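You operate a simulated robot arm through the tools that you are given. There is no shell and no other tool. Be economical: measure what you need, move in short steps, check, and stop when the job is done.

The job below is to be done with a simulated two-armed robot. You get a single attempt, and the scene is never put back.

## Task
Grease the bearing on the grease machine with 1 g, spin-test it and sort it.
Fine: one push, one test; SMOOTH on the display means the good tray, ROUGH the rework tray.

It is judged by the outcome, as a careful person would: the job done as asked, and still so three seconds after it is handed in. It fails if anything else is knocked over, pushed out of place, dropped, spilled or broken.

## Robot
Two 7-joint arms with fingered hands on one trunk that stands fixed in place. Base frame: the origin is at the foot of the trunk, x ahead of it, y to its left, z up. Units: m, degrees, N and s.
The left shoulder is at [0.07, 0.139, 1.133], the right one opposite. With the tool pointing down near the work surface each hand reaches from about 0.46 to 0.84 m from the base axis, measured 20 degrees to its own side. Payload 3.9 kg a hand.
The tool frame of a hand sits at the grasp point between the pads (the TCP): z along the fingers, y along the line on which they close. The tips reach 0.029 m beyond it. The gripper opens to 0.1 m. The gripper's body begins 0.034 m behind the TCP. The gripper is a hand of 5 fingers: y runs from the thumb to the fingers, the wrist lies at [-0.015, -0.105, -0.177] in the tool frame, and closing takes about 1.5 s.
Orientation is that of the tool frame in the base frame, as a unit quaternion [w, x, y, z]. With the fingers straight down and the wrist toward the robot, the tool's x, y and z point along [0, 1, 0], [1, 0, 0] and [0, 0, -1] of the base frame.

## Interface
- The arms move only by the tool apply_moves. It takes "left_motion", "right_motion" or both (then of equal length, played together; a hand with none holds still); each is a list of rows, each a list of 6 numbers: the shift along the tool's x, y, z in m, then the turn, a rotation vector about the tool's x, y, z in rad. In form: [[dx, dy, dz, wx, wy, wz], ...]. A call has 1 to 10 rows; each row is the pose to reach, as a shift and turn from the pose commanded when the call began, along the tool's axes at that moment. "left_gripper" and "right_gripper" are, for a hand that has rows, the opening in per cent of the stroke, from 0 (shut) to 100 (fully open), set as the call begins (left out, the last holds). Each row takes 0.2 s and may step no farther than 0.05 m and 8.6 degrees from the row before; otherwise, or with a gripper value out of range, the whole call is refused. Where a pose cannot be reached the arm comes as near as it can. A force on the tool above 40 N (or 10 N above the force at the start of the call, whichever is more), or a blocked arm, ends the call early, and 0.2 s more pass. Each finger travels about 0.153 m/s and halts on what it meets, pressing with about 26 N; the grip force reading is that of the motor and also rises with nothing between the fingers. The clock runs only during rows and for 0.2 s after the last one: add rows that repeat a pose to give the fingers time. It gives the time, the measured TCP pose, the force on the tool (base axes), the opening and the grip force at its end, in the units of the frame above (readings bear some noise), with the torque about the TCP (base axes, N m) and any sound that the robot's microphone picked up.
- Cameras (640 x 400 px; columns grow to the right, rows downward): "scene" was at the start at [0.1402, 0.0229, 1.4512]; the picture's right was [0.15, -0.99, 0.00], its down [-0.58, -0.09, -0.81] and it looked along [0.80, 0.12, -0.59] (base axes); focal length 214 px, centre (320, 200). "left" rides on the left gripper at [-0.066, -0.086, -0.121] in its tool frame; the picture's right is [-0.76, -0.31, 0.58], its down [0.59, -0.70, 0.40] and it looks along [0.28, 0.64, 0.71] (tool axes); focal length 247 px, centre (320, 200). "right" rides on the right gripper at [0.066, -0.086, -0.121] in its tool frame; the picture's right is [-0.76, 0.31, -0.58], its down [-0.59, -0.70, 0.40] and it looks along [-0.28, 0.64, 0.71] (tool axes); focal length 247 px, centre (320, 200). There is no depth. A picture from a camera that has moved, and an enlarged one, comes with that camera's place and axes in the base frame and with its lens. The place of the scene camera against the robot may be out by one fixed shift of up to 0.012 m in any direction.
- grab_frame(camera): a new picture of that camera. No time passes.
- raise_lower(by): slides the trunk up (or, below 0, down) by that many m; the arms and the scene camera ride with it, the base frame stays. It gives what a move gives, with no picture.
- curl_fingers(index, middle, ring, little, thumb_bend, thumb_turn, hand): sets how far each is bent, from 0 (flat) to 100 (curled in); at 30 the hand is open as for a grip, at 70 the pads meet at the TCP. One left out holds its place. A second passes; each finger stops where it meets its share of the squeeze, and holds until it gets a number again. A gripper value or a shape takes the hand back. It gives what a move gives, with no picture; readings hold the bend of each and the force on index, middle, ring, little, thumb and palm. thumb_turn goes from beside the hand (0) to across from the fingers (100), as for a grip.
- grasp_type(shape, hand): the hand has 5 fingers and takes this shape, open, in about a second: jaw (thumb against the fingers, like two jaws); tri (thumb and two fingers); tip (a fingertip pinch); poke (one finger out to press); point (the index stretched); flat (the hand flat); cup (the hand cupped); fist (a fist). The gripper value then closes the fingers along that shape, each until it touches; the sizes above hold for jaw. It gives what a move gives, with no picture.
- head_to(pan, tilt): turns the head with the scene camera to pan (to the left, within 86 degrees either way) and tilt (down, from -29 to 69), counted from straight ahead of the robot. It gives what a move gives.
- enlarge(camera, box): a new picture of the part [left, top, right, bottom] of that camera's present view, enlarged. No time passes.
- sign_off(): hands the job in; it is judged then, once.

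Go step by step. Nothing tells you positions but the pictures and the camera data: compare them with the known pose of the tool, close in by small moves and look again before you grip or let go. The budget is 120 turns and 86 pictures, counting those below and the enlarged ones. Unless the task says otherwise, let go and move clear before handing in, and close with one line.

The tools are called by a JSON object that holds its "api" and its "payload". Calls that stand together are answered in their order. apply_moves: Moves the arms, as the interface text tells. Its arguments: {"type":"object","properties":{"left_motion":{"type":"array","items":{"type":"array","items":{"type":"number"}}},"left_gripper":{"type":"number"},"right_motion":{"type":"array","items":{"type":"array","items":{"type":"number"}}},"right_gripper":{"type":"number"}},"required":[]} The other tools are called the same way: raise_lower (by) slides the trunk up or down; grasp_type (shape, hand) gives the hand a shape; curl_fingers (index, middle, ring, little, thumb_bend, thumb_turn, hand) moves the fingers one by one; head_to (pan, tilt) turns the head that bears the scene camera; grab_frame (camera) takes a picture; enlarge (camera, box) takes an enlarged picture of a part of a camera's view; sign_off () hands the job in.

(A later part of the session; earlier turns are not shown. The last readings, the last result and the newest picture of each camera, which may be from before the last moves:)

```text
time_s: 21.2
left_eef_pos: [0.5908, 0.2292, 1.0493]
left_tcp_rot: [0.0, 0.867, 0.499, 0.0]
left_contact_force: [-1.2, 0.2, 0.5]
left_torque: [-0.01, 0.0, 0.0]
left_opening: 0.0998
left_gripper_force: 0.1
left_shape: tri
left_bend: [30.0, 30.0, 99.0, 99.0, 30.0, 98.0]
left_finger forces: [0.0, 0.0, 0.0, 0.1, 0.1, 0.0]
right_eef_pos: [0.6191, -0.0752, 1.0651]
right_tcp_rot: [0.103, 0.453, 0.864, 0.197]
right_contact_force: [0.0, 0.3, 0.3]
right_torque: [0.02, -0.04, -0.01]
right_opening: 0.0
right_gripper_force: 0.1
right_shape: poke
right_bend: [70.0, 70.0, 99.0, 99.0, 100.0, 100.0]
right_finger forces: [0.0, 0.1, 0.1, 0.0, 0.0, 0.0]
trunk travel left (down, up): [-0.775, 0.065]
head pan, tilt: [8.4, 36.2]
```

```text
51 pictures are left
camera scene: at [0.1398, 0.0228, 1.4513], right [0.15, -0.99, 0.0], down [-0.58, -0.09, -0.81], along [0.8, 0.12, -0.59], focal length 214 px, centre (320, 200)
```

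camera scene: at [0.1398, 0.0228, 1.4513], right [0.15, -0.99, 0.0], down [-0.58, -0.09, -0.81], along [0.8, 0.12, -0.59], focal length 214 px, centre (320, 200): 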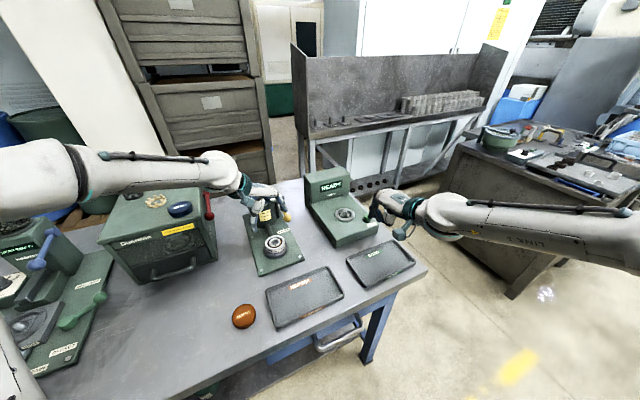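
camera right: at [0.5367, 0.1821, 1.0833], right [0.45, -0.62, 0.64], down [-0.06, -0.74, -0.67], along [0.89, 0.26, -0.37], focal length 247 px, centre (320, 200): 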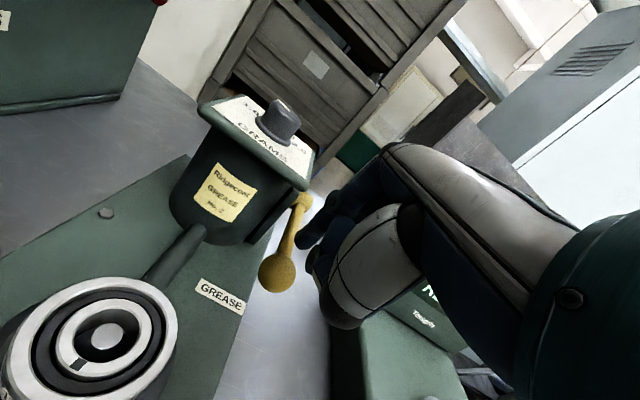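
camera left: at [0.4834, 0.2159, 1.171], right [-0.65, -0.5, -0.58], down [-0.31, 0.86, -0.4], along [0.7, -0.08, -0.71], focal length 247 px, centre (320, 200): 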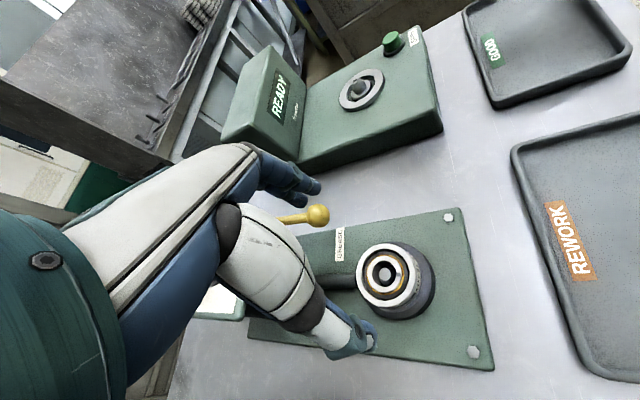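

Alignment over the bearing is within a few mm. I lower partway with a small correction and check again.

{"api": "apply_moves", "payload": {"left_motion": [[-0.003, -0.001, 0.03, 0, 0, 0], [-0.003, -0.001, 0.06, 0, 0, 0], [-0.003, -0.001, 0.075, 0, 0, 0], [-0.003, -0.001, 0.075, 0, 0, 0]]}}

{"api": "grab_frame", "payload": {"camera": "left"}}

{"api": "enlarge", "payload": {"camera": "scene", "box": [225, 185, 325, 285]}}

{"api": "grab_frame", "payload": {"camera": "right"}}

```text
time_s: 22.2
left_eef_pos: [0.5907, 0.2297, 0.9744]
left_tcp_rot: [0.0, 0.867, 0.499, 0.0]
left_contact_force: [0.3, 0.2, -0.9]
left_torque: [0.02, -0.01, -0.01]
left_opening: 0.0999
left_gripper_force: 0.0
left_shape: tri
left_bend: [30.0, 30.0, 99.0, 99.0, 30.0, 98.0]
left_finger forces: [0.1, 0.0, 0.0, 0.1, 0.1, 0.1]
right_eef_pos: [0.619, -0.0757, 1.0645]
right_tcp_rot: [0.102, 0.452, 0.864, 0.197]
right_contact_force: [-0.1, 0.4, 0.1]
right_torque: [0.0, 0.02, 0.0]
right_opening: 0.0
right_gripper_force: 0.0
right_shape: poke
right_bend: [70.0, 70.0, 99.0, 99.0, 100.0, 100.0]
right_finger forces: [0.0, 0.0, 0.0, 0.0, 0.1, 0.1]
trunk travel left (down, up): [-0.775, 0.065]
head pan, tilt: [8.4, 36.2]
```

```text
50 pictures are left
camera left: at [0.4819, 0.2143, 1.0951], right [-0.64, -0.5, -0.58], down [-0.31, 0.86, -0.4], along [0.7, -0.08, -0.71], focal length 247 px, centre (320, 200)
```

left: 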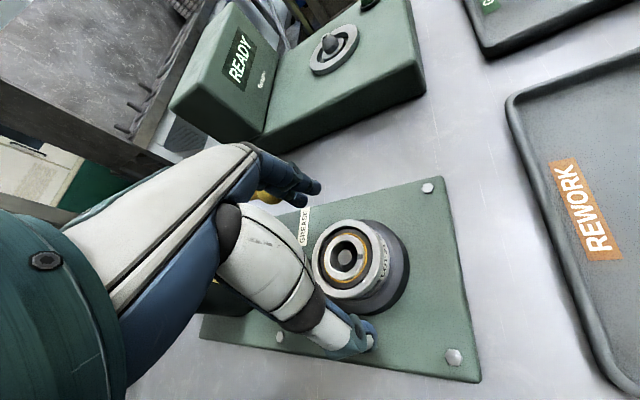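

```text
4.00 times, centred on (275, 235) of scene
camera zoom: at [0.14, 0.0228, 1.4512], right [0.15, -0.99, 0.0], down [-0.58, -0.09, -0.81], along [0.8, 0.12, -0.59], focal length 858 px, centre (500, 60)
```

zoom: 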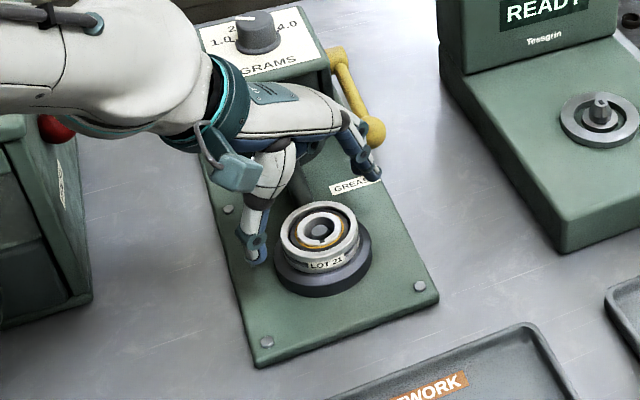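

```text
48 pictures are left
camera right: at [0.4768, -0.0949, 1.1378], right [0.45, -0.61, 0.65], down [-0.04, -0.75, -0.66], along [0.89, 0.27, -0.36], focal length 247 px, centre (320, 200)
```

right: 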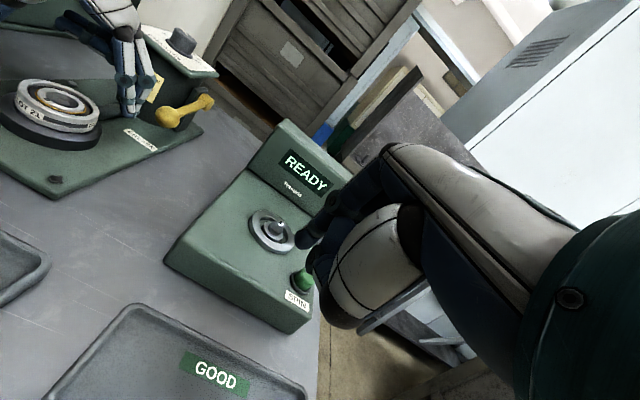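

Centred. I lower the tips alongside the bearing ring and close.

{"api": "apply_moves", "payload": {"left_motion": [[0, 0, 0.015, 0, 0, 0], [0, 0, 0.027, 0, 0, 0], [0, 0, 0.027, 0, 0, 0]]}}

{"api": "apply_moves", "payload": {"left_motion": [[0, 0, 0, 0, 0, 0], [0, 0, 0, 0, 0, 0], [0, 0, 0, 0, 0, 0], [0, 0, 0, 0, 0, 0], [0, 0, 0, 0, 0, 0], [0, 0, 0, 0, 0, 0], [0, 0, 0, 0, 0, 0]], "left_gripper": 0}}

{"api": "grab_frame", "payload": {"camera": "left"}}

{"api": "enlarge", "payload": {"camera": "scene", "box": [225, 185, 325, 285]}}

```text
time_s: 23.0
left_eef_pos: [0.5892, 0.2277, 0.9481]
left_tcp_rot: [0.0, 0.867, 0.499, 0.0]
left_contact_force: [-0.4, -0.6, 0.1]
left_torque: [0.01, -0.01, 0.0]
left_opening: 0.1001
left_gripper_force: 0.1
left_shape: tri
left_bend: [30.0, 30.0, 99.0, 99.0, 30.0, 98.0]
left_finger forces: [0.0, 0.1, 0.1, 0.1, 0.0, 0.0]
right_eef_pos: [0.6195, -0.0755, 1.0647]
right_tcp_rot: [0.103, 0.453, 0.864, 0.197]
right_contact_force: [0.3, 0.5, -0.5]
right_torque: [-0.02, -0.02, -0.01]
right_opening: 0.0
right_gripper_force: 0.2
right_shape: poke
right_bend: [70.0, 70.0, 99.0, 99.0, 100.0, 100.0]
right_finger forces: [0.0, 0.0, 0.1, 0.1, 0.0, 0.0]
trunk travel left (down, up): [-0.775, 0.065]
head pan, tilt: [8.4, 36.2]
```

```text
time_s: 24.6
left_eef_pos: [0.5895, 0.2275, 0.9485]
left_tcp_rot: [0.0, 0.866, 0.5, 0.0]
left_contact_force: [-0.5, -0.2, 0.4]
left_torque: [-0.03, -0.01, -0.02]
left_opening: 0.0556
left_gripper_force: 25.7
left_shape: tri
left_bend: [39.0, 39.0, 100.0, 100.0, 31.0, 100.0]
left_finger forces: [11.4, 11.7, 0.0, 0.0, 23.5, 0.1]
right_eef_pos: [0.6197, -0.0758, 1.065]
right_tcp_rot: [0.103, 0.452, 0.864, 0.197]
right_contact_force: [-0.7, 0.1, 0.4]
right_torque: [-0.01, -0.01, 0.0]
right_opening: 0.0003
right_gripper_force: 0.1
right_shape: poke
right_bend: [70.0, 70.0, 99.0, 99.0, 100.0, 100.0]
right_finger forces: [0.1, 0.0, 0.1, 0.1, 0.0, 0.1]
trunk travel left (down, up): [-0.775, 0.065]
head pan, tilt: [8.4, 36.2]
```

```text
47 pictures are left
camera left: at [0.482, 0.2143, 1.0683], right [-0.65, -0.5, -0.58], down [-0.31, 0.86, -0.4], along [0.7, -0.08, -0.71], focal length 247 px, centre (320, 200)
```

left: 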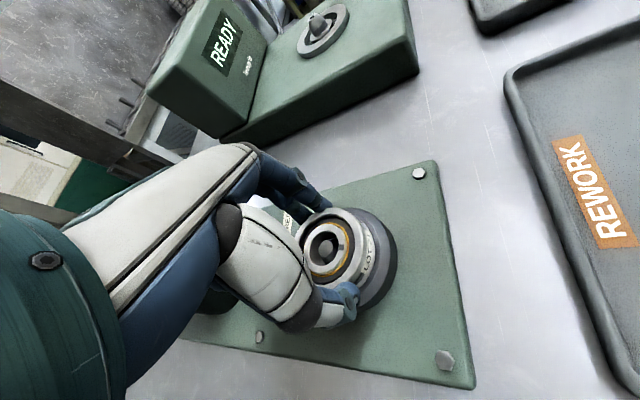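

```text
4.00 times, centred on (275, 235) of scene
camera zoom: at [0.1405, 0.0231, 1.4512], right [0.15, -0.99, 0.0], down [-0.58, -0.09, -0.81], along [0.8, 0.12, -0.59], focal length 858 px, centre (500, 60)
```

zoom: 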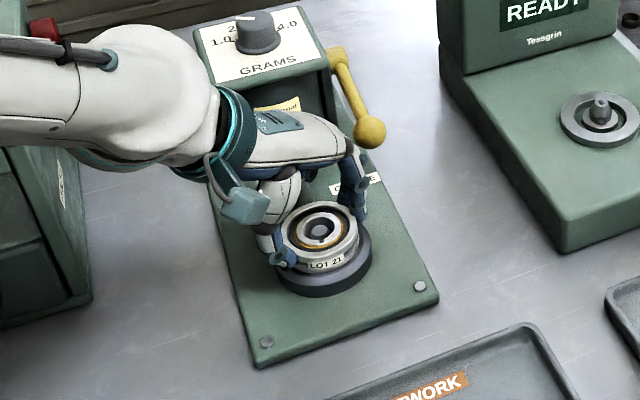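

Held by thumb and two fingers, with the bearing centred on the TCP axis. I lift it straight up.

{"api": "apply_moves", "payload": {"left_motion": [[0, 0, -0.01, 0, 0, 0], [0, 0, -0.03, 0, 0, 0], [0, 0, -0.06, 0, 0, 0], [0, 0, -0.1, 0, 0, 0], [0, 0, -0.12, 0, 0, 0]]}}

{"api": "grab_frame", "payload": {"camera": "left"}}

{"api": "enlarge", "payload": {"camera": "scene", "box": [215, 155, 355, 275]}}

```text
time_s: 25.8
left_eef_pos: [0.592, 0.2287, 1.067]
left_tcp_rot: [-0.001, 0.866, 0.5, 0.0]
left_contact_force: [0.5, 0.2, -2.5]
left_torque: [0.03, -0.01, -0.02]
left_opening: 0.0555
left_gripper_force: 25.8
left_shape: tri
left_bend: [39.0, 39.0, 100.0, 100.0, 31.0, 100.0]
left_finger forces: [11.6, 11.8, 0.0, 0.0, 23.4, 0.1]
right_eef_pos: [0.6196, -0.0751, 1.0654]
right_tcp_rot: [0.103, 0.453, 0.863, 0.197]
right_contact_force: [-0.1, 0.9, 0.1]
right_torque: [0.01, 0.02, -0.01]
right_opening: 0.0
right_gripper_force: 0.0
right_shape: poke
right_bend: [70.0, 70.0, 99.0, 99.0, 100.0, 100.0]
right_finger forces: [0.0, 0.1, 0.0, 0.0, 0.0, 0.0]
trunk travel left (down, up): [-0.775, 0.065]
head pan, tilt: [8.4, 36.2]
```

```text
45 pictures are left
camera left: at [0.483, 0.2144, 1.1884], right [-0.65, -0.5, -0.58], down [-0.31, 0.86, -0.4], along [0.7, -0.08, -0.71], focal length 247 px, centre (320, 200)
```

left: 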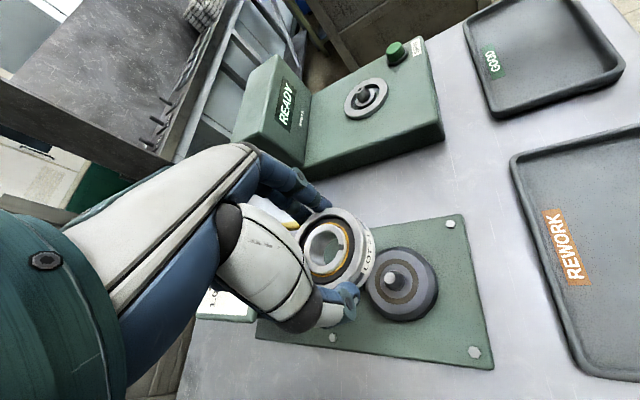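

```text
3.33 times, centred on (285, 215) of scene
camera zoom: at [0.1403, 0.0229, 1.4512], right [0.15, -0.99, 0.0], down [-0.58, -0.09, -0.81], along [0.8, 0.12, -0.59], focal length 715 px, centre (437, 150)
```

zoom: 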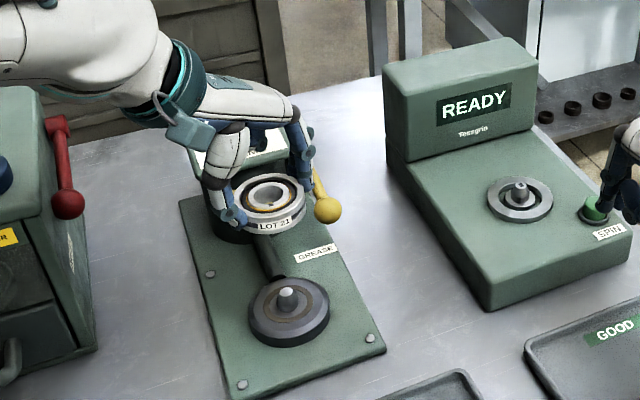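

The bearing is off its seat and held level. I carry it over to the tester spindle (about [0.759, 0.006, 0.948]) while the right hand backs away.

{"api": "apply_moves", "payload": {"left_motion": [[-0.0156, 0.0366, 0, 0, 0, 0], [-0.0313, 0.0731, 0, 0, 0, 0], [-0.0469, 0.1097, 0.0, 0, 0, 0], [-0.0625, 0.1463, 0.0, 0, 0, 0], [-0.0781, 0.1829, 0.01, 0, 0, 0], [-0.0938, 0.2194, 0.02, 0, 0, 0], [-0.1094, 0.256, 0.027, 0, 0, 0], [-0.1094, 0.256, 0.027, 0, 0, 0]], "right_motion": [[-0.0135, -0.0245, -0.026, 0, 0, 0], [-0.027, -0.049, -0.052, 0, 0, 0], [-0.0405, -0.0735, -0.078, 0, 0, 0], [-0.054, -0.098, -0.103, 0, 0, 0], [-0.054, -0.098, -0.103, 0, 0, 0], [-0.054, -0.098, -0.103, 0, 0, 0], [-0.054, -0.098, -0.103, 0, 0, 0], [-0.054, -0.098, -0.103, 0, 0, 0]]}}

{"api": "grab_frame", "payload": {"camera": "left"}}

{"api": "enlarge", "payload": {"camera": "scene", "box": [280, 150, 400, 250]}}

{"api": "grab_frame", "payload": {"camera": "right"}}

```text
time_s: 27.6
left_eef_pos: [0.7536, 0.0054, 1.0418]
left_tcp_rot: [0.0, 0.867, 0.499, -0.001]
left_contact_force: [0.2, 1.2, -2.8]
left_torque: [-0.01, 0.03, -0.03]
left_opening: 0.0554
left_gripper_force: 26.1
left_shape: tri
left_bend: [39.0, 40.0, 100.0, 100.0, 31.0, 100.0]
left_finger forces: [11.5, 12.0, 0.1, 0.0, 23.5, 0.1]
right_eef_pos: [0.5575, -0.1649, 1.1033]
right_tcp_rot: [0.103, 0.452, 0.864, 0.197]
right_contact_force: [-0.7, 0.3, -0.1]
right_torque: [0.0, 0.01, -0.01]
right_opening: 0.0
right_gripper_force: 0.0
right_shape: poke
right_bend: [70.0, 70.0, 99.0, 99.0, 100.0, 100.0]
right_finger forces: [0.0, 0.1, 0.1, 0.0, 0.1, 0.0]
right hand out of reach, approached as far as the arm can: row 4, 5, 6, 7, 8
trunk travel left (down, up): [-0.775, 0.065]
head pan, tilt: [8.4, 36.2]
```

```text
43 pictures are left
camera left: at [0.6472, -0.0079, 1.1621], right [-0.65, -0.5, -0.58], down [-0.31, 0.86, -0.4], along [0.7, -0.08, -0.71], focal length 247 px, centre (320, 200)
```

left: 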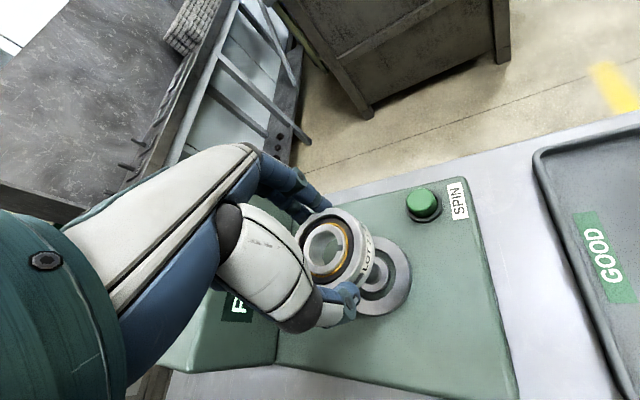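

```text
4.00 times, centred on (340, 200) of scene
camera zoom: at [0.1391, 0.0241, 1.4513], right [0.15, -0.99, 0.0], down [-0.58, -0.09, -0.81], along [0.8, 0.12, -0.59], focal length 858 px, centre (240, 200)
```

zoom: 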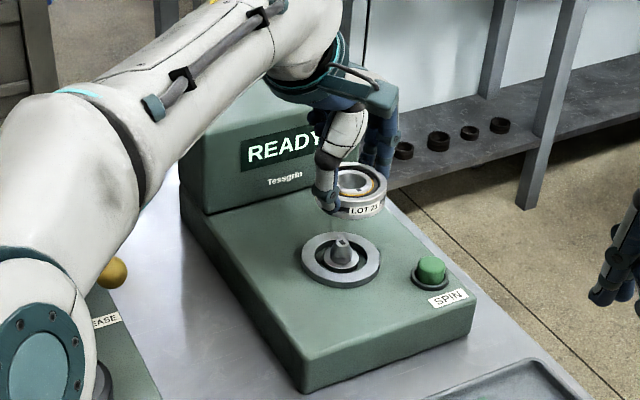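

```text
41 pictures are left
camera right: at [0.416, -0.1849, 1.1771], right [0.45, -0.61, 0.65], down [-0.04, -0.75, -0.66], along [0.89, 0.27, -0.36], focal length 247 px, centre (320, 200)
```

right: 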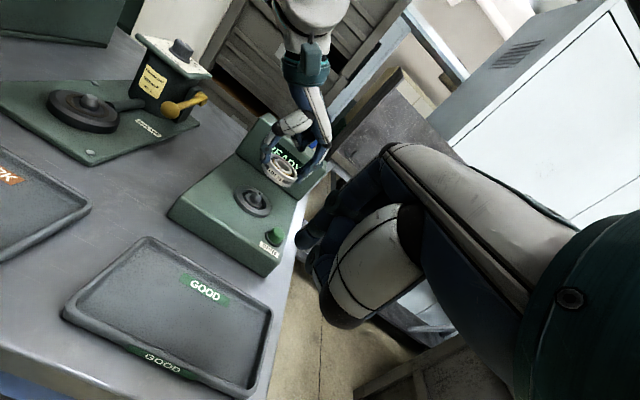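

{"api": "enlarge", "payload": {"camera": "left", "box": [290, 180, 450, 340]}}

```text
2.50 times, centred on (370, 260) of left
camera zoom: at [0.6472, -0.0079, 1.1621], right [-0.65, -0.5, -0.58], down [-0.31, 0.86, -0.4], along [0.7, -0.08, -0.71], focal length 617 px, centre (195, 50)
```

zoom: 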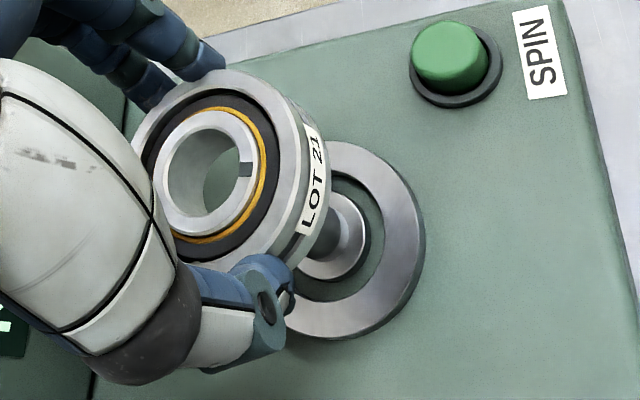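

Bearing and spindle nearly align. I shift a few mm and come down 3 cm, then compare again.

{"api": "apply_moves", "payload": {"left_motion": [[0.002, -0.002, 0.015, 0, 0, 0], [0.002, -0.002, 0.03, 0, 0, 0], [0.002, -0.002, 0.03, 0, 0, 0]]}}

{"api": "enlarge", "payload": {"camera": "left", "box": [290, 180, 450, 340]}}

{"api": "enlarge", "payload": {"camera": "scene", "box": [310, 175, 390, 235]}}

{"api": "enlarge", "payload": {"camera": "right", "box": [200, 130, 330, 260]}}

```text
time_s: 28.4
left_eef_pos: [0.7549, 0.0088, 1.0105]
left_tcp_rot: [-0.001, 0.867, 0.499, 0.0]
left_contact_force: [-0.1, -1.0, -2.3]
left_torque: [0.02, 0.0, 0.02]
left_opening: 0.0553
left_gripper_force: 26.3
left_shape: tri
left_bend: [39.0, 40.0, 100.0, 100.0, 31.0, 100.0]
left_finger forces: [11.5, 12.0, 0.1, 0.1, 23.4, 0.0]
right_eef_pos: [0.5602, -0.1663, 1.1026]
right_tcp_rot: [0.102, 0.453, 0.864, 0.197]
right_contact_force: [-0.7, 0.3, 0.1]
right_torque: [0.02, 0.02, -0.01]
right_opening: 0.0003
right_gripper_force: 0.1
right_shape: poke
right_bend: [70.0, 70.0, 99.0, 99.0, 100.0, 100.0]
right_finger forces: [0.0, 0.0, 0.0, 0.1, 0.1, 0.0]
trunk travel left (down, up): [-0.775, 0.065]
head pan, tilt: [8.4, 36.2]
```

```text
2.50 times, centred on (370, 260) of left
camera zoom: at [0.6484, -0.0056, 1.1316], right [-0.65, -0.5, -0.58], down [-0.31, 0.86, -0.4], along [0.7, -0.08, -0.71], focal length 617 px, centre (195, 50)
```

zoom: 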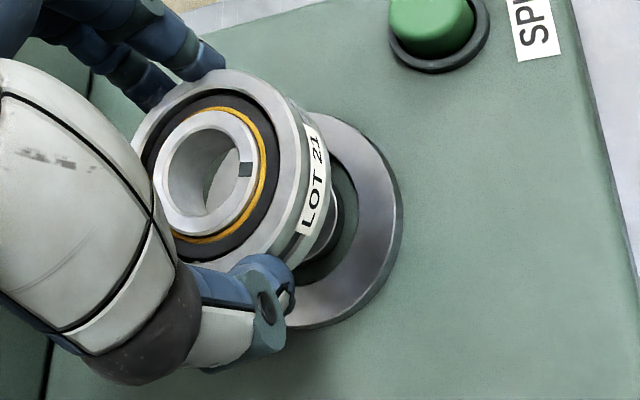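

```text
6.67 times, centred on (350, 205) of scene
camera zoom: at [0.1408, 0.0226, 1.4512], right [0.15, -0.99, 0.0], down [-0.58, -0.09, -0.81], along [0.8, 0.12, -0.59], focal length 1430 px, centre (120, 167)
```

zoom: 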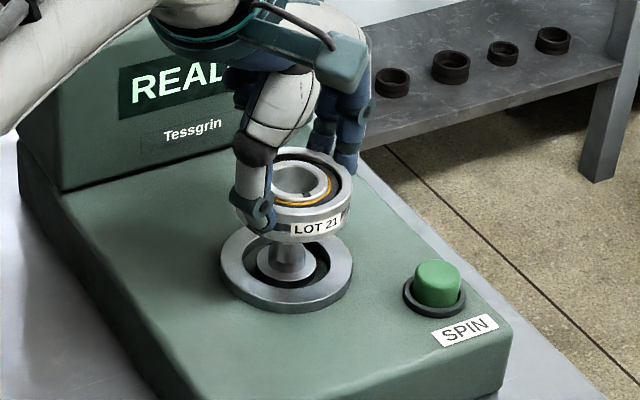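

```text
3.08 times, centred on (265, 195) of right
camera zoom: at [0.4174, -0.1861, 1.1763], right [0.45, -0.61, 0.65], down [-0.04, -0.75, -0.66], along [0.89, 0.27, -0.36], focal length 760 px, centre (489, 215)
```

zoom: 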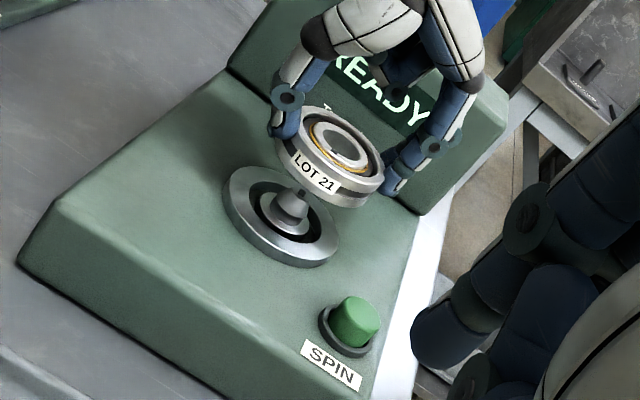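

All three views show the bearing aligned with the spindle within about 1–2 mm. I lower it onto the spindle slowly.

{"api": "apply_moves", "payload": {"left_motion": [[0, -0.001, 0.008, 0, 0, 0], [0, -0.001, 0.014, 0, 0, 0], [0, -0.001, 0.02, 0, 0, 0], [0, -0.001, 0.025, 0, 0, 0]]}}

{"api": "enlarge", "payload": {"camera": "right", "box": [200, 130, 330, 260]}}

{"api": "enlarge", "payload": {"camera": "scene", "box": [310, 175, 390, 235]}}

```text
time_s: 29.4
left_eef_pos: [0.7549, 0.0094, 0.9847]
left_tcp_rot: [0.0, 0.866, 0.5, 0.001]
left_contact_force: [-0.2, -0.6, -2.0]
left_torque: [0.01, -0.03, -0.01]
left_opening: 0.0553
left_gripper_force: 26.1
left_shape: tri
left_bend: [39.0, 40.0, 100.0, 100.0, 31.0, 100.0]
left_finger forces: [11.5, 12.0, 0.1, 0.0, 23.5, 0.1]
right_eef_pos: [0.5596, -0.1663, 1.1033]
right_tcp_rot: [0.103, 0.452, 0.864, 0.198]
right_contact_force: [1.0, 0.1, 0.7]
right_torque: [0.02, 0.01, 0.0]
right_opening: 0.0004
right_gripper_force: 0.1
right_shape: poke
right_bend: [70.0, 70.0, 99.0, 99.0, 100.0, 100.0]
right_finger forces: [0.1, 0.0, 0.0, 0.0, 0.0, 0.1]
trunk travel left (down, up): [-0.775, 0.065]
head pan, tilt: [8.4, 36.2]
```

```text
3.08 times, centred on (265, 195) of right
camera zoom: at [0.4174, -0.1859, 1.1764], right [0.45, -0.61, 0.65], down [-0.04, -0.75, -0.66], along [0.89, 0.27, -0.36], focal length 760 px, centre (489, 215)
```

zoom: 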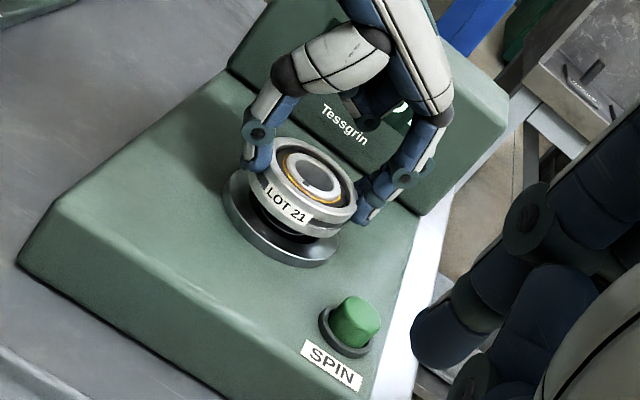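

```text
6.67 times, centred on (350, 205) of scene
camera zoom: at [0.1408, 0.0229, 1.4512], right [0.15, -0.99, 0.0], down [-0.58, -0.09, -0.81], along [0.8, 0.12, -0.59], focal length 1430 px, centre (120, 167)
```

zoom: 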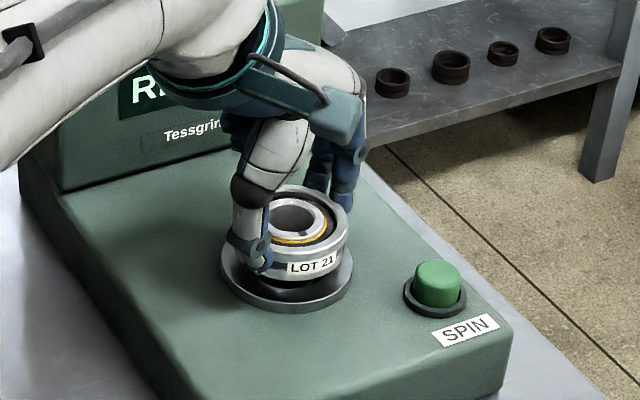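

No contact force, so the bore is going over the spindle. I keep lowering gently until it seats.

{"api": "apply_moves", "payload": {"left_motion": [[0, 0, 0.003, 0, 0, 0], [0, 0, 0.006, 0, 0, 0], [0, 0, 0.008, 0, 0, 0], [0, 0, 0.01, 0, 0, 0]]}}

{"api": "enlarge", "payload": {"camera": "right", "box": [200, 130, 330, 260]}}

```text
time_s: 30.4
left_eef_pos: [0.7544, 0.0088, 0.9751]
left_tcp_rot: [0.0, 0.867, 0.499, 0.0]
left_contact_force: [1.3, 0.4, -2.9]
left_torque: [0.01, -0.02, 0.0]
left_opening: 0.0553
left_gripper_force: 25.5
left_shape: tri
left_bend: [39.0, 39.0, 100.0, 100.0, 31.0, 100.0]
left_finger forces: [11.5, 12.7, 0.1, 0.1, 23.3, 0.1]
right_eef_pos: [0.5602, -0.1656, 1.1039]
right_tcp_rot: [0.102, 0.452, 0.864, 0.197]
right_contact_force: [0.9, -0.6, 0.6]
right_torque: [0.01, 0.03, -0.01]
right_opening: 0.0001
right_gripper_force: 0.1
right_shape: poke
right_bend: [70.0, 70.0, 99.0, 99.0, 100.0, 100.0]
right_finger forces: [0.0, 0.1, 0.0, 0.1, 0.0, 0.0]
trunk travel left (down, up): [-0.775, 0.065]
head pan, tilt: [8.4, 36.2]
```

```text
3.08 times, centred on (265, 195) of right
camera zoom: at [0.4174, -0.1859, 1.1764], right [0.45, -0.61, 0.65], down [-0.04, -0.75, -0.66], along [0.89, 0.27, -0.36], focal length 760 px, centre (489, 215)
```

zoom: 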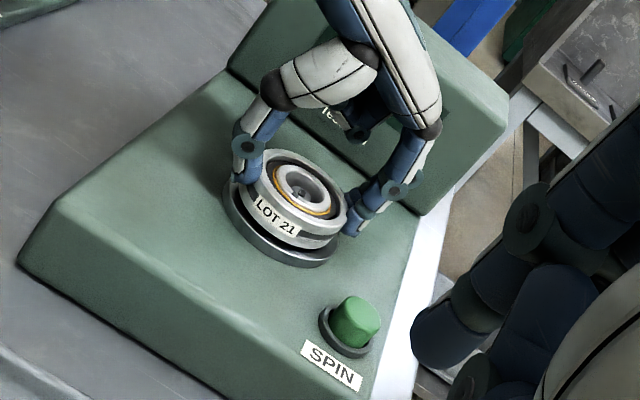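

{"api": "apply_moves", "payload": {"left_motion": [[0, 0, 0.002, 0, 0, 0], [0, 0, 0.004, 0, 0, 0], [0, 0, 0.006, 0, 0, 0]]}}

{"api": "enlarge", "payload": {"camera": "right", "box": [220, 150, 310, 240]}}

```text
time_s: 31.2
left_eef_pos: [0.7544, 0.0085, 0.9732]
left_tcp_rot: [0.002, 0.866, 0.5, 0.002]
left_contact_force: [0.6, 0.5, 7.7]
left_torque: [0.01, -0.05, 0.03]
left_opening: 0.0554
left_gripper_force: 26.0
left_shape: tri
left_bend: [39.0, 39.0, 100.0, 100.0, 31.0, 100.0]
left_finger forces: [12.1, 13.4, 0.1, 0.1, 24.4, 0.0]
right_eef_pos: [0.5569, -0.1663, 1.1045]
right_tcp_rot: [0.104, 0.452, 0.864, 0.197]
right_contact_force: [0.6, -0.2, -0.5]
right_torque: [0.02, 0.01, 0.0]
right_opening: 0.0002
right_gripper_force: 0.1
right_shape: poke
right_bend: [70.0, 70.0, 99.0, 99.0, 100.0, 100.0]
right_finger forces: [0.0, 0.0, 0.0, 0.1, 0.0, 0.1]
trunk travel left (down, up): [-0.775, 0.065]
head pan, tilt: [8.4, 36.2]
```

```text
4.44 times, centred on (265, 195) of right
camera zoom: at [0.4158, -0.1859, 1.1772], right [0.45, -0.61, 0.65], down [-0.04, -0.75, -0.66], along [0.89, 0.27, -0.36], focal length 1098 px, centre (564, 222)
```

zoom: 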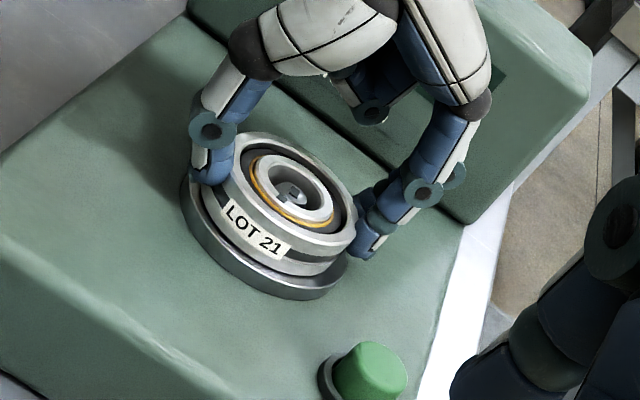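

It has seated (contact force up 8 N at the expected height). I release and lift away.

{"api": "apply_moves", "payload": {"left_motion": [[0, 0, -0.001, 0, 0, 0], [0, 0, -0.001, 0, 0, 0], [0, 0, -0.001, 0, 0, 0], [0, 0, -0.001, 0, 0, 0], [0, 0, -0.001, 0, 0, 0]], "left_gripper": 100}}

{"api": "apply_moves", "payload": {"left_motion": [[0, 0, -0.02, 0, 0, 0], [0, 0, -0.05, 0, 0, 0], [0, 0, -0.09, 0, 0, 0], [0.0, -0.03, -0.12, 0, 0, 0], [0.02, -0.07, -0.13, 0, 0, 0], [0.05, -0.1, -0.13, 0, 0, 0], [0.08, -0.13, -0.13, 0, 0, 0], [0.11, -0.16, -0.13, 0, 0, 0]]}}

{"api": "grab_frame", "payload": {"camera": "right"}}

{"api": "grab_frame", "payload": {"camera": "left"}}

```text
time_s: 32.4
left_eef_pos: [0.7549, 0.0086, 0.9709]
left_tcp_rot: [0.0, 0.867, 0.499, 0.0]
left_contact_force: [-0.3, -0.6, 0.2]
left_torque: [-0.03, -0.03, 0.0]
left_opening: 0.0999
left_gripper_force: 0.0
left_shape: tri
left_bend: [30.0, 30.0, 99.0, 99.0, 30.0, 98.0]
left_finger forces: [0.0, 0.1, 0.0, 0.1, 0.1, 0.0]
right_eef_pos: [0.5603, -0.1667, 1.1041]
right_tcp_rot: [0.103, 0.453, 0.864, 0.197]
right_contact_force: [0.1, -0.2, -0.1]
right_torque: [0.0, 0.03, 0.03]
right_opening: 0.0
right_gripper_force: 0.0
right_shape: poke
right_bend: [70.0, 70.0, 99.0, 99.0, 100.0, 100.0]
right_finger forces: [0.0, 0.0, 0.0, 0.0, 0.1, 0.0]
trunk travel left (down, up): [-0.775, 0.065]
head pan, tilt: [8.4, 36.2]
```

```text
time_s: 34.2
left_eef_pos: [0.6704, 0.1856, 1.0997]
left_tcp_rot: [0.001, 0.867, 0.498, 0.0]
left_contact_force: [-0.2, -1.1, 0.5]
left_torque: [-0.03, 0.02, -0.03]
left_opening: 0.0998
left_gripper_force: 0.1
left_shape: tri
left_bend: [30.0, 30.0, 99.0, 99.0, 30.0, 98.0]
left_finger forces: [0.0, 0.0, 0.0, 0.0, 0.1, 0.0]
right_eef_pos: [0.559, -0.1643, 1.104]
right_tcp_rot: [0.103, 0.451, 0.864, 0.197]
right_contact_force: [0.5, 0.9, 0.1]
right_torque: [-0.04, 0.0, -0.04]
right_opening: 0.0
right_gripper_force: 0.0
right_shape: poke
right_bend: [70.0, 70.0, 99.0, 99.0, 100.0, 100.0]
right_finger forces: [0.0, 0.0, 0.1, 0.1, 0.1, 0.0]
trunk travel left (down, up): [-0.775, 0.065]
head pan, tilt: [8.4, 36.2]
```

```text
32 pictures are left
camera right: at [0.4164, -0.1842, 1.1771], right [0.45, -0.61, 0.65], down [-0.04, -0.75, -0.66], along [0.89, 0.27, -0.36], focal length 247 px, centre (320, 200)
```

right: 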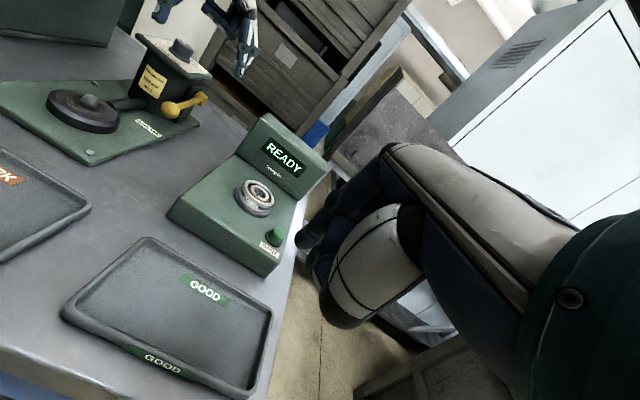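

```text
31 pictures are left
camera left: at [0.5629, 0.1723, 1.2209], right [-0.65, -0.5, -0.58], down [-0.31, 0.86, -0.4], along [0.7, -0.08, -0.71], focal length 247 px, centre (320, 200)
```

left: 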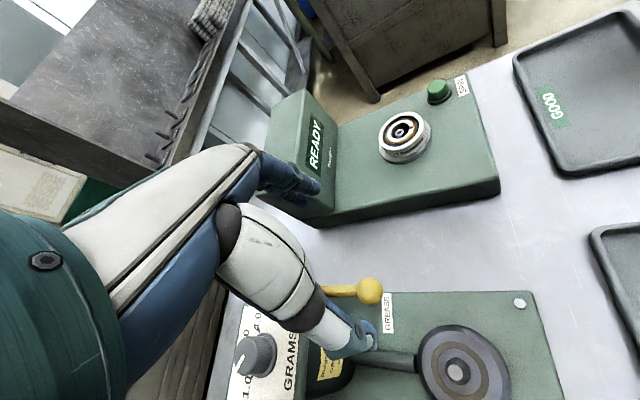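

The bearing sits on the tester, display READY. The SPIN button is at about [0.743, −0.072, 0.943]; I bring the right fingertip above it.

{"api": "apply_moves", "payload": {"right_motion": [[-0.0059, 0.0264, 0.0333, 0, 0, 0], [-0.0117, 0.0528, 0.0666, 0, 0, 0], [-0.0176, 0.0792, 0.1, 0, 0, 0], [-0.0234, 0.1056, 0.1333, 0, 0, 0], [-0.0293, 0.132, 0.1666, 0, 0, 0], [-0.0293, 0.132, 0.1666, 0, 0, 0]]}}

{"api": "enlarge", "payload": {"camera": "left", "box": [340, 20, 540, 180]}}

{"api": "enlarge", "payload": {"camera": "right", "box": [150, 150, 390, 390]}}

```text
time_s: 35.6
left_eef_pos: [0.6711, 0.1832, 1.1012]
left_tcp_rot: [0.0, 0.867, 0.499, 0.001]
left_contact_force: [-0.4, -0.1, 0.8]
left_torque: [0.0, 0.01, -0.04]
left_opening: 0.1
left_gripper_force: 0.0
left_shape: tri
left_bend: [30.0, 30.0, 99.0, 99.0, 30.0, 98.0]
left_finger forces: [0.0, 0.1, 0.1, 0.1, 0.0, 0.0]
right_eef_pos: [0.7321, -0.0819, 1.0121]
right_tcp_rot: [0.104, 0.452, 0.863, 0.198]
right_contact_force: [-0.1, -0.3, -0.3]
right_torque: [-0.03, 0.0, 0.0]
right_opening: 0.0002
right_gripper_force: 0.0
right_shape: poke
right_bend: [70.0, 70.0, 99.0, 99.0, 100.0, 100.0]
right_finger forces: [0.0, 0.0, 0.0, 0.1, 0.1, 0.1]
trunk travel left (down, up): [-0.775, 0.065]
head pan, tilt: [8.4, 36.2]
```

```text
2.50 times, centred on (440, 100) of left
camera zoom: at [0.5626, 0.1698, 1.2218], right [-0.64, -0.5, -0.58], down [-0.31, 0.86, -0.4], along [0.7, -0.08, -0.71], focal length 617 px, centre (20, 450)
```

zoom: 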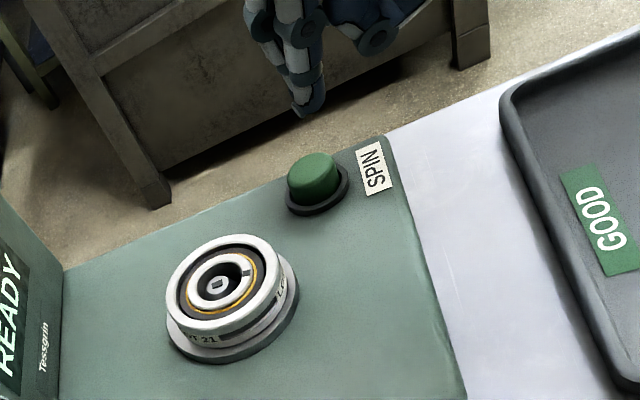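

```text
1.67 times, centred on (270, 270) of right
camera zoom: at [0.5894, -0.1026, 1.0851], right [0.45, -0.61, 0.65], down [-0.04, -0.75, -0.67], along [0.89, 0.27, -0.36], focal length 412 px, centre (403, 83)
```

zoom: 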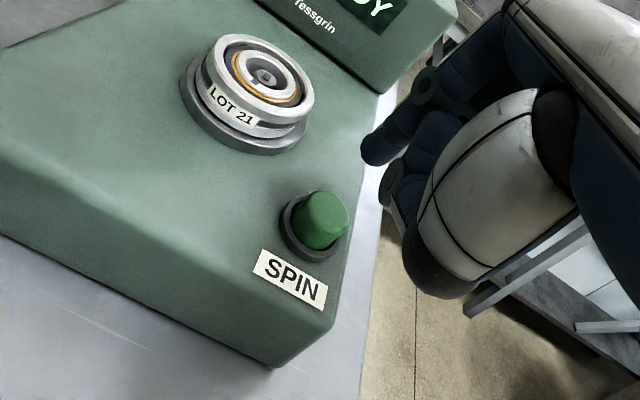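

The tip needs about 7 mm forward; I correct and press down on the button in one motion.

{"api": "apply_moves", "payload": {"right_motion": [[-0.0056, -0.0066, 0.0245, 0, 0, 0], [-0.0056, -0.0131, 0.038, 0, 0, 0], [-0.0056, -0.0157, 0.0435, 0, 0, 0]]}}

{"api": "enlarge", "payload": {"camera": "left", "box": [280, 20, 500, 200]}}

```text
time_s: 36.4
left_eef_pos: [0.6693, 0.1849, 1.1015]
left_tcp_rot: [0.0, 0.866, 0.499, 0.0]
left_contact_force: [0.3, 0.7, -0.6]
left_torque: [0.01, -0.02, 0.02]
left_opening: 0.1
left_gripper_force: 0.0
left_shape: tri
left_bend: [30.0, 30.0, 99.0, 99.0, 30.0, 98.0]
left_finger forces: [0.0, 0.0, 0.0, 0.0, 0.1, 0.0]
right_eef_pos: [0.7402, -0.085, 0.9667]
right_tcp_rot: [0.104, 0.452, 0.864, 0.198]
right_contact_force: [1.1, -0.9, 6.0]
right_torque: [-0.01, -0.08, -0.02]
right_opening: 0.0
right_gripper_force: 0.1
right_shape: poke
right_bend: [70.0, 70.0, 99.0, 99.0, 100.0, 100.0]
right_finger forces: [0.0, 6.4, 0.0, 0.1, 0.1, 0.1]
trunk travel left (down, up): [-0.775, 0.065]
head pan, tilt: [8.4, 36.2]
heard: click
```

```text
2.22 times, centred on (390, 110) of left
camera zoom: at [0.5627, 0.1703, 1.2218], right [-0.64, -0.5, -0.58], down [-0.31, 0.86, -0.4], along [0.7, -0.08, -0.71], focal length 549 px, centre (164, 400)
```

zoom: 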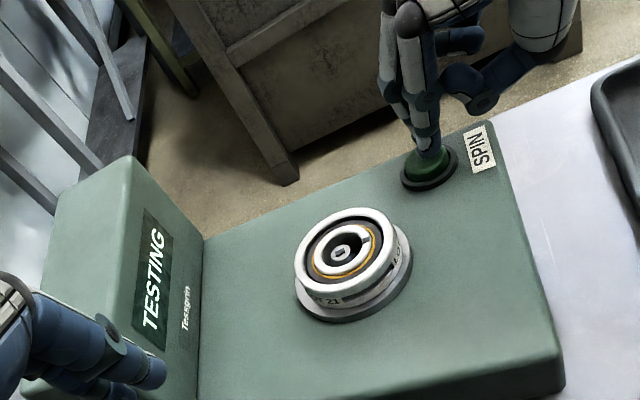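

Click heard and the display shows TESTING. I lift the finger straight up and off, then read the result.

{"api": "apply_moves", "payload": {"right_motion": [[0, 0.0108, -0.0225, 0, 0, 0], [0, 0.026, -0.0541, 0, 0, 0], [0, 0.0347, -0.0721, 0, 0, 0], [-0.01, 0.005, -0.09, 0, 0, 0], [-0.02, -0.025, -0.11, 0, 0, 0], [-0.03, -0.055, -0.13, 0, 0, 0], [-0.03, -0.085, -0.15, 0, 0, 0], [-0.03, -0.1, -0.16, 0, 0, 0], [-0.03, -0.1, -0.16, 0, 0, 0], [-0.03, -0.1, -0.16, 0, 0, 0]]}}

{"api": "grab_frame", "payload": {"camera": "left"}}

```text
time_s: 38.6
left_eef_pos: [0.6711, 0.1842, 1.1013]
left_tcp_rot: [0.0, 0.867, 0.499, -0.001]
left_contact_force: [-0.2, -0.3, -0.2]
left_torque: [0.0, 0.04, 0.02]
left_opening: 0.0999
left_gripper_force: 0.1
left_shape: tri
left_bend: [30.0, 30.0, 99.0, 99.0, 30.0, 98.0]
left_finger forces: [0.0, 0.0, 0.0, 0.0, 0.0, 0.0]
right_eef_pos: [0.6251, -0.2002, 1.0665]
right_tcp_rot: [0.103, 0.452, 0.864, 0.197]
right_contact_force: [0.1, -0.2, 0.4]
right_torque: [0.01, -0.01, -0.01]
right_opening: 0.0001
right_gripper_force: 0.0
right_shape: poke
right_bend: [70.0, 70.0, 99.0, 99.0, 100.0, 100.0]
right_finger forces: [0.0, 0.0, 0.0, 0.1, 0.1, 0.1]
trunk travel left (down, up): [-0.775, 0.065]
head pan, tilt: [8.4, 36.2]
```

```text
27 pictures are left
camera left: at [0.5633, 0.1702, 1.2214], right [-0.64, -0.5, -0.58], down [-0.31, 0.86, -0.4], along [0.7, -0.08, -0.71], focal length 247 px, centre (320, 200)
```

left: 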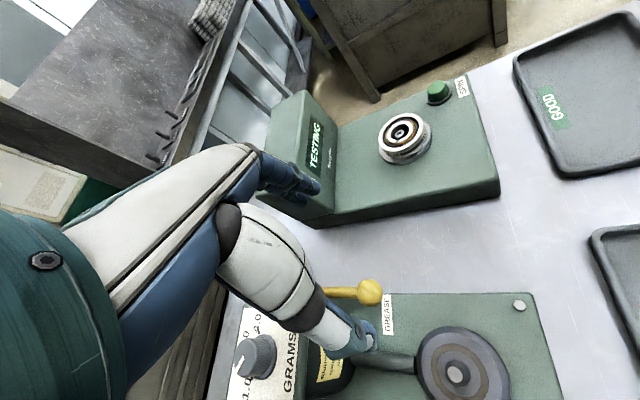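

Still TESTING; I wait a little, backing the right hand further out meanwhile.

{"api": "apply_moves", "payload": {"right_motion": [[-0.02, -0.01, -0.03, 0, 0, 0], [-0.02, -0.01, -0.03, 0, 0, 0], [-0.02, -0.01, -0.03, 0, 0, 0], [-0.02, -0.01, -0.03, 0, 0, 0], [-0.02, -0.01, -0.03, 0, 0, 0], [-0.02, -0.01, -0.03, 0, 0, 0], [-0.02, -0.01, -0.03, 0, 0, 0], [-0.02, -0.01, -0.03, 0, 0, 0], [-0.02, -0.01, -0.03, 0, 0, 0], [-0.02, -0.01, -0.03, 0, 0, 0]]}}

{"api": "enlarge", "payload": {"camera": "left", "box": [260, 60, 480, 220]}}

```text
time_s: 40.8
left_eef_pos: [0.6708, 0.1841, 1.1011]
left_tcp_rot: [0.0, 0.866, 0.5, 0.0]
left_contact_force: [-0.9, 0.4, 0.4]
left_torque: [-0.01, 0.0, 0.01]
left_opening: 0.1
left_gripper_force: 0.1
left_shape: tri
left_bend: [30.0, 30.0, 99.0, 99.0, 30.0, 98.0]
left_finger forces: [0.1, 0.0, 0.0, 0.0, 0.0, 0.0]
right_eef_pos: [0.6191, -0.2292, 1.0879]
right_tcp_rot: [0.104, 0.453, 0.863, 0.196]
right_contact_force: [0.3, 0.6, -0.6]
right_torque: [-0.05, -0.01, 0.01]
right_opening: 0.0001
right_gripper_force: 0.0
right_shape: poke
right_bend: [70.0, 70.0, 99.0, 99.0, 100.0, 100.0]
right_finger forces: [0.0, 0.0, 0.0, 0.1, 0.0, 0.0]
trunk travel left (down, up): [-0.775, 0.065]
head pan, tilt: [8.4, 36.2]
```

```text
2.50 times, centred on (370, 140) of left
camera zoom: at [0.5637, 0.1704, 1.2211], right [-0.65, -0.5, -0.58], down [-0.31, 0.86, -0.4], along [0.7, -0.08, -0.71], focal length 617 px, centre (195, 350)
```

zoom: 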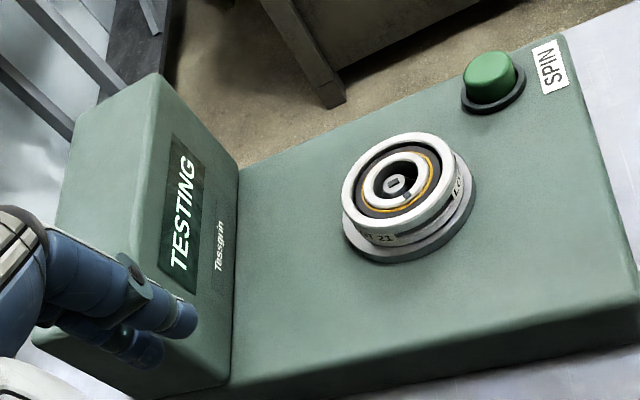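

{"api": "apply_moves", "payload": {"right_motion": [[0, 0, 0, 0, 0, 0], [0, 0, 0, 0, 0, 0], [0, 0, 0, 0, 0, 0], [0, 0, 0, 0, 0, 0], [0, 0, 0, 0, 0, 0], [0, 0, 0, 0, 0, 0], [0, 0, 0, 0, 0, 0], [0, 0, 0, 0, 0, 0], [0, 0, 0, 0, 0, 0], [0, 0, 0, 0, 0, 0]]}}

{"api": "enlarge", "payload": {"camera": "left", "box": [260, 60, 480, 220]}}

```text
time_s: 43.0
left_eef_pos: [0.6713, 0.1837, 1.1009]
left_tcp_rot: [0.0, 0.866, 0.5, 0.0]
left_contact_force: [0.4, 0.2, 1.0]
left_torque: [-0.01, 0.0, -0.02]
left_opening: 0.0999
left_gripper_force: 0.1
left_shape: tri
left_bend: [30.0, 30.0, 99.0, 99.0, 30.0, 98.0]
left_finger forces: [0.0, 0.0, 0.1, 0.0, 0.1, 0.0]
right_eef_pos: [0.6173, -0.2299, 1.0888]
right_tcp_rot: [0.104, 0.452, 0.864, 0.197]
right_contact_force: [0.3, 0.2, 0.5]
right_torque: [-0.01, -0.01, -0.01]
right_opening: 0.0
right_gripper_force: 0.0
right_shape: poke
right_bend: [70.0, 70.0, 99.0, 99.0, 100.0, 100.0]
right_finger forces: [0.0, 0.1, 0.0, 0.1, 0.1, 0.1]
trunk travel left (down, up): [-0.775, 0.065]
head pan, tilt: [8.4, 36.2]
```

```text
2.50 times, centred on (370, 140) of left
camera zoom: at [0.5636, 0.1703, 1.2212], right [-0.64, -0.5, -0.58], down [-0.31, 0.86, -0.4], along [0.7, -0.08, -0.71], focal length 617 px, centre (195, 350)
```

zoom: 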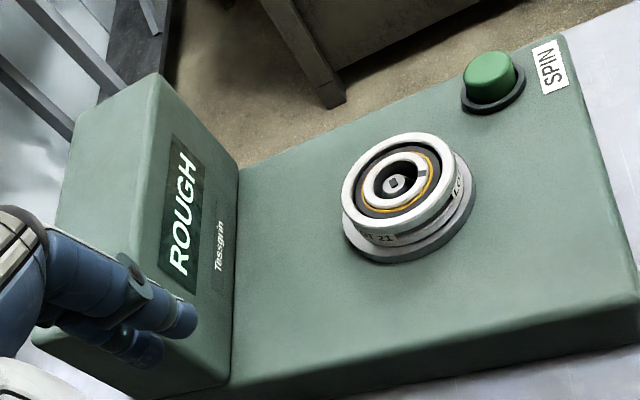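

The display reads ROUGH, so it goes to the rework tray. I bring the left hand back over the bearing along the same path.

{"api": "apply_moves", "payload": {"left_motion": [[-0.03, 0.03, 0, 0, 0, 0], [-0.06, 0.06, 0, 0, 0, 0], [-0.09, 0.09, 0, 0, 0, 0], [-0.11, 0.13, 0.01, 0, 0, 0], [-0.11, 0.16, 0.04, 0, 0, 0], [-0.11, 0.16, 0.07, 0, 0, 0], [-0.11, 0.16, 0.07, 0, 0, 0]]}}

{"api": "grab_frame", "payload": {"camera": "left"}}

```text
time_s: 44.6
left_eef_pos: [0.755, 0.0064, 1.0308]
left_tcp_rot: [0.0, 0.866, 0.5, 0.0]
left_contact_force: [-0.4, 0.1, 0.2]
left_torque: [0.02, -0.04, 0.03]
left_opening: 0.0999
left_gripper_force: 0.0
left_shape: tri
left_bend: [30.0, 30.0, 99.0, 99.0, 30.0, 98.0]
left_finger forces: [0.0, 0.0, 0.1, 0.0, 0.0, 0.1]
right_eef_pos: [0.6185, -0.2297, 1.0879]
right_tcp_rot: [0.103, 0.453, 0.863, 0.197]
right_contact_force: [-0.7, -0.2, 0.7]
right_torque: [0.02, -0.03, -0.01]
right_opening: 0.0
right_gripper_force: 0.1
right_shape: poke
right_bend: [70.0, 70.0, 99.0, 99.0, 100.0, 100.0]
right_finger forces: [0.1, 0.0, 0.1, 0.1, 0.0, 0.1]
trunk travel left (down, up): [-0.775, 0.065]
head pan, tilt: [8.4, 36.2]
```

```text
24 pictures are left
camera left: at [0.6463, -0.0056, 1.151], right [-0.65, -0.5, -0.58], down [-0.31, 0.86, -0.4], along [0.7, -0.08, -0.71], focal length 247 px, centre (320, 200)
```

left: 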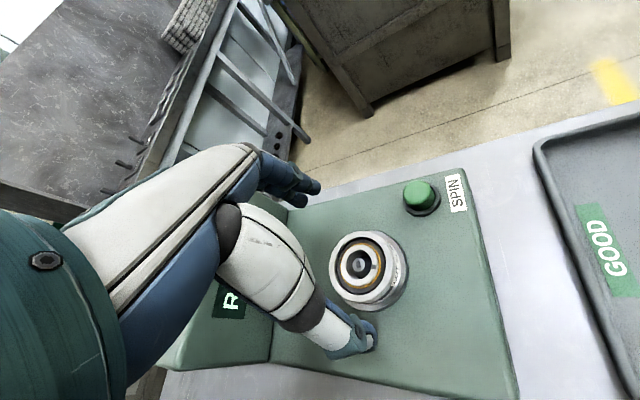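

Centred over the bearing. I descend to the earlier release height and close.

{"api": "apply_moves", "payload": {"left_motion": [[0, 0, 0.025, 0, 0, 0], [0, 0, 0.045, 0, 0, 0], [0, 0, 0.0585, 0, 0, 0], [0, 0, 0.0585, 0, 0, 0]]}}

{"api": "apply_moves", "payload": {"left_motion": [[0, 0, 0, 0, 0, 0], [0, 0, 0, 0, 0, 0], [0, 0, 0, 0, 0, 0], [0, 0, 0, 0, 0, 0], [0, 0, 0, 0, 0, 0], [0, 0, 0, 0, 0, 0], [0, 0, 0, 0, 0, 0]], "left_gripper": 0}}

{"api": "enlarge", "payload": {"camera": "left", "box": [250, 180, 450, 340]}}

```text
time_s: 45.6
left_eef_pos: [0.753, 0.0077, 0.971]
left_tcp_rot: [0.0, 0.866, 0.499, 0.0]
left_contact_force: [-1.0, -0.7, -0.2]
left_torque: [0.02, 0.0, 0.0]
left_opening: 0.0999
left_gripper_force: 0.1
left_shape: tri
left_bend: [30.0, 30.0, 99.0, 99.0, 30.0, 98.0]
left_finger forces: [0.0, 0.0, 0.1, 0.0, 0.0, 0.0]
right_eef_pos: [0.6194, -0.2288, 1.0886]
right_tcp_rot: [0.103, 0.452, 0.864, 0.197]
right_contact_force: [0.7, 0.1, 0.2]
right_torque: [-0.01, 0.04, -0.03]
right_opening: 0.0
right_gripper_force: 0.1
right_shape: poke
right_bend: [70.0, 70.0, 99.0, 99.0, 100.0, 100.0]
right_finger forces: [0.0, 0.0, 0.0, 0.1, 0.0, 0.1]
trunk travel left (down, up): [-0.775, 0.065]
head pan, tilt: [8.4, 36.2]
```

```text
time_s: 47.2
left_eef_pos: [0.7549, 0.0078, 0.9718]
left_tcp_rot: [0.0, 0.867, 0.499, 0.0]
left_contact_force: [-1.1, 0.5, 0.3]
left_torque: [0.01, 0.0, 0.0]
left_opening: 0.0553
left_gripper_force: 25.8
left_shape: tri
left_bend: [39.0, 38.0, 100.0, 100.0, 32.0, 100.0]
left_finger forces: [11.2, 11.8, 0.0, 0.1, 23.1, 0.0]
right_eef_pos: [0.6183, -0.23, 1.0881]
right_tcp_rot: [0.104, 0.452, 0.864, 0.197]
right_contact_force: [0.2, -0.4, 0.1]
right_torque: [0.03, -0.01, -0.02]
right_opening: 0.0002
right_gripper_force: 0.1
right_shape: poke
right_bend: [70.0, 70.0, 99.0, 99.0, 100.0, 100.0]
right_finger forces: [0.1, 0.1, 0.1, 0.0, 0.0, 0.2]
trunk travel left (down, up): [-0.775, 0.065]
head pan, tilt: [8.4, 36.2]
```

```text
2.50 times, centred on (350, 260) of left
camera zoom: at [0.6465, -0.0057, 1.0924], right [-0.65, -0.5, -0.58], down [-0.31, 0.86, -0.4], along [0.7, -0.08, -0.71], focal length 617 px, centre (245, 50)
```

zoom: 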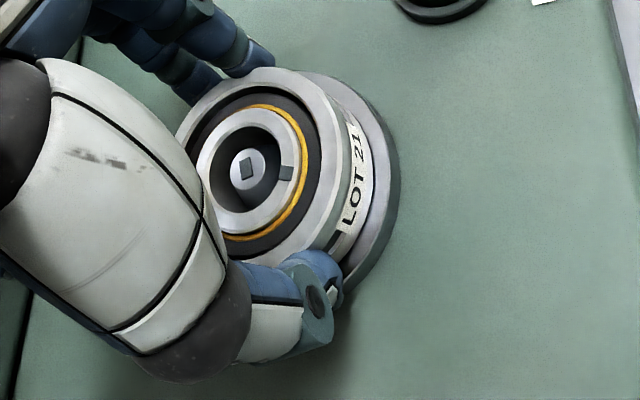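

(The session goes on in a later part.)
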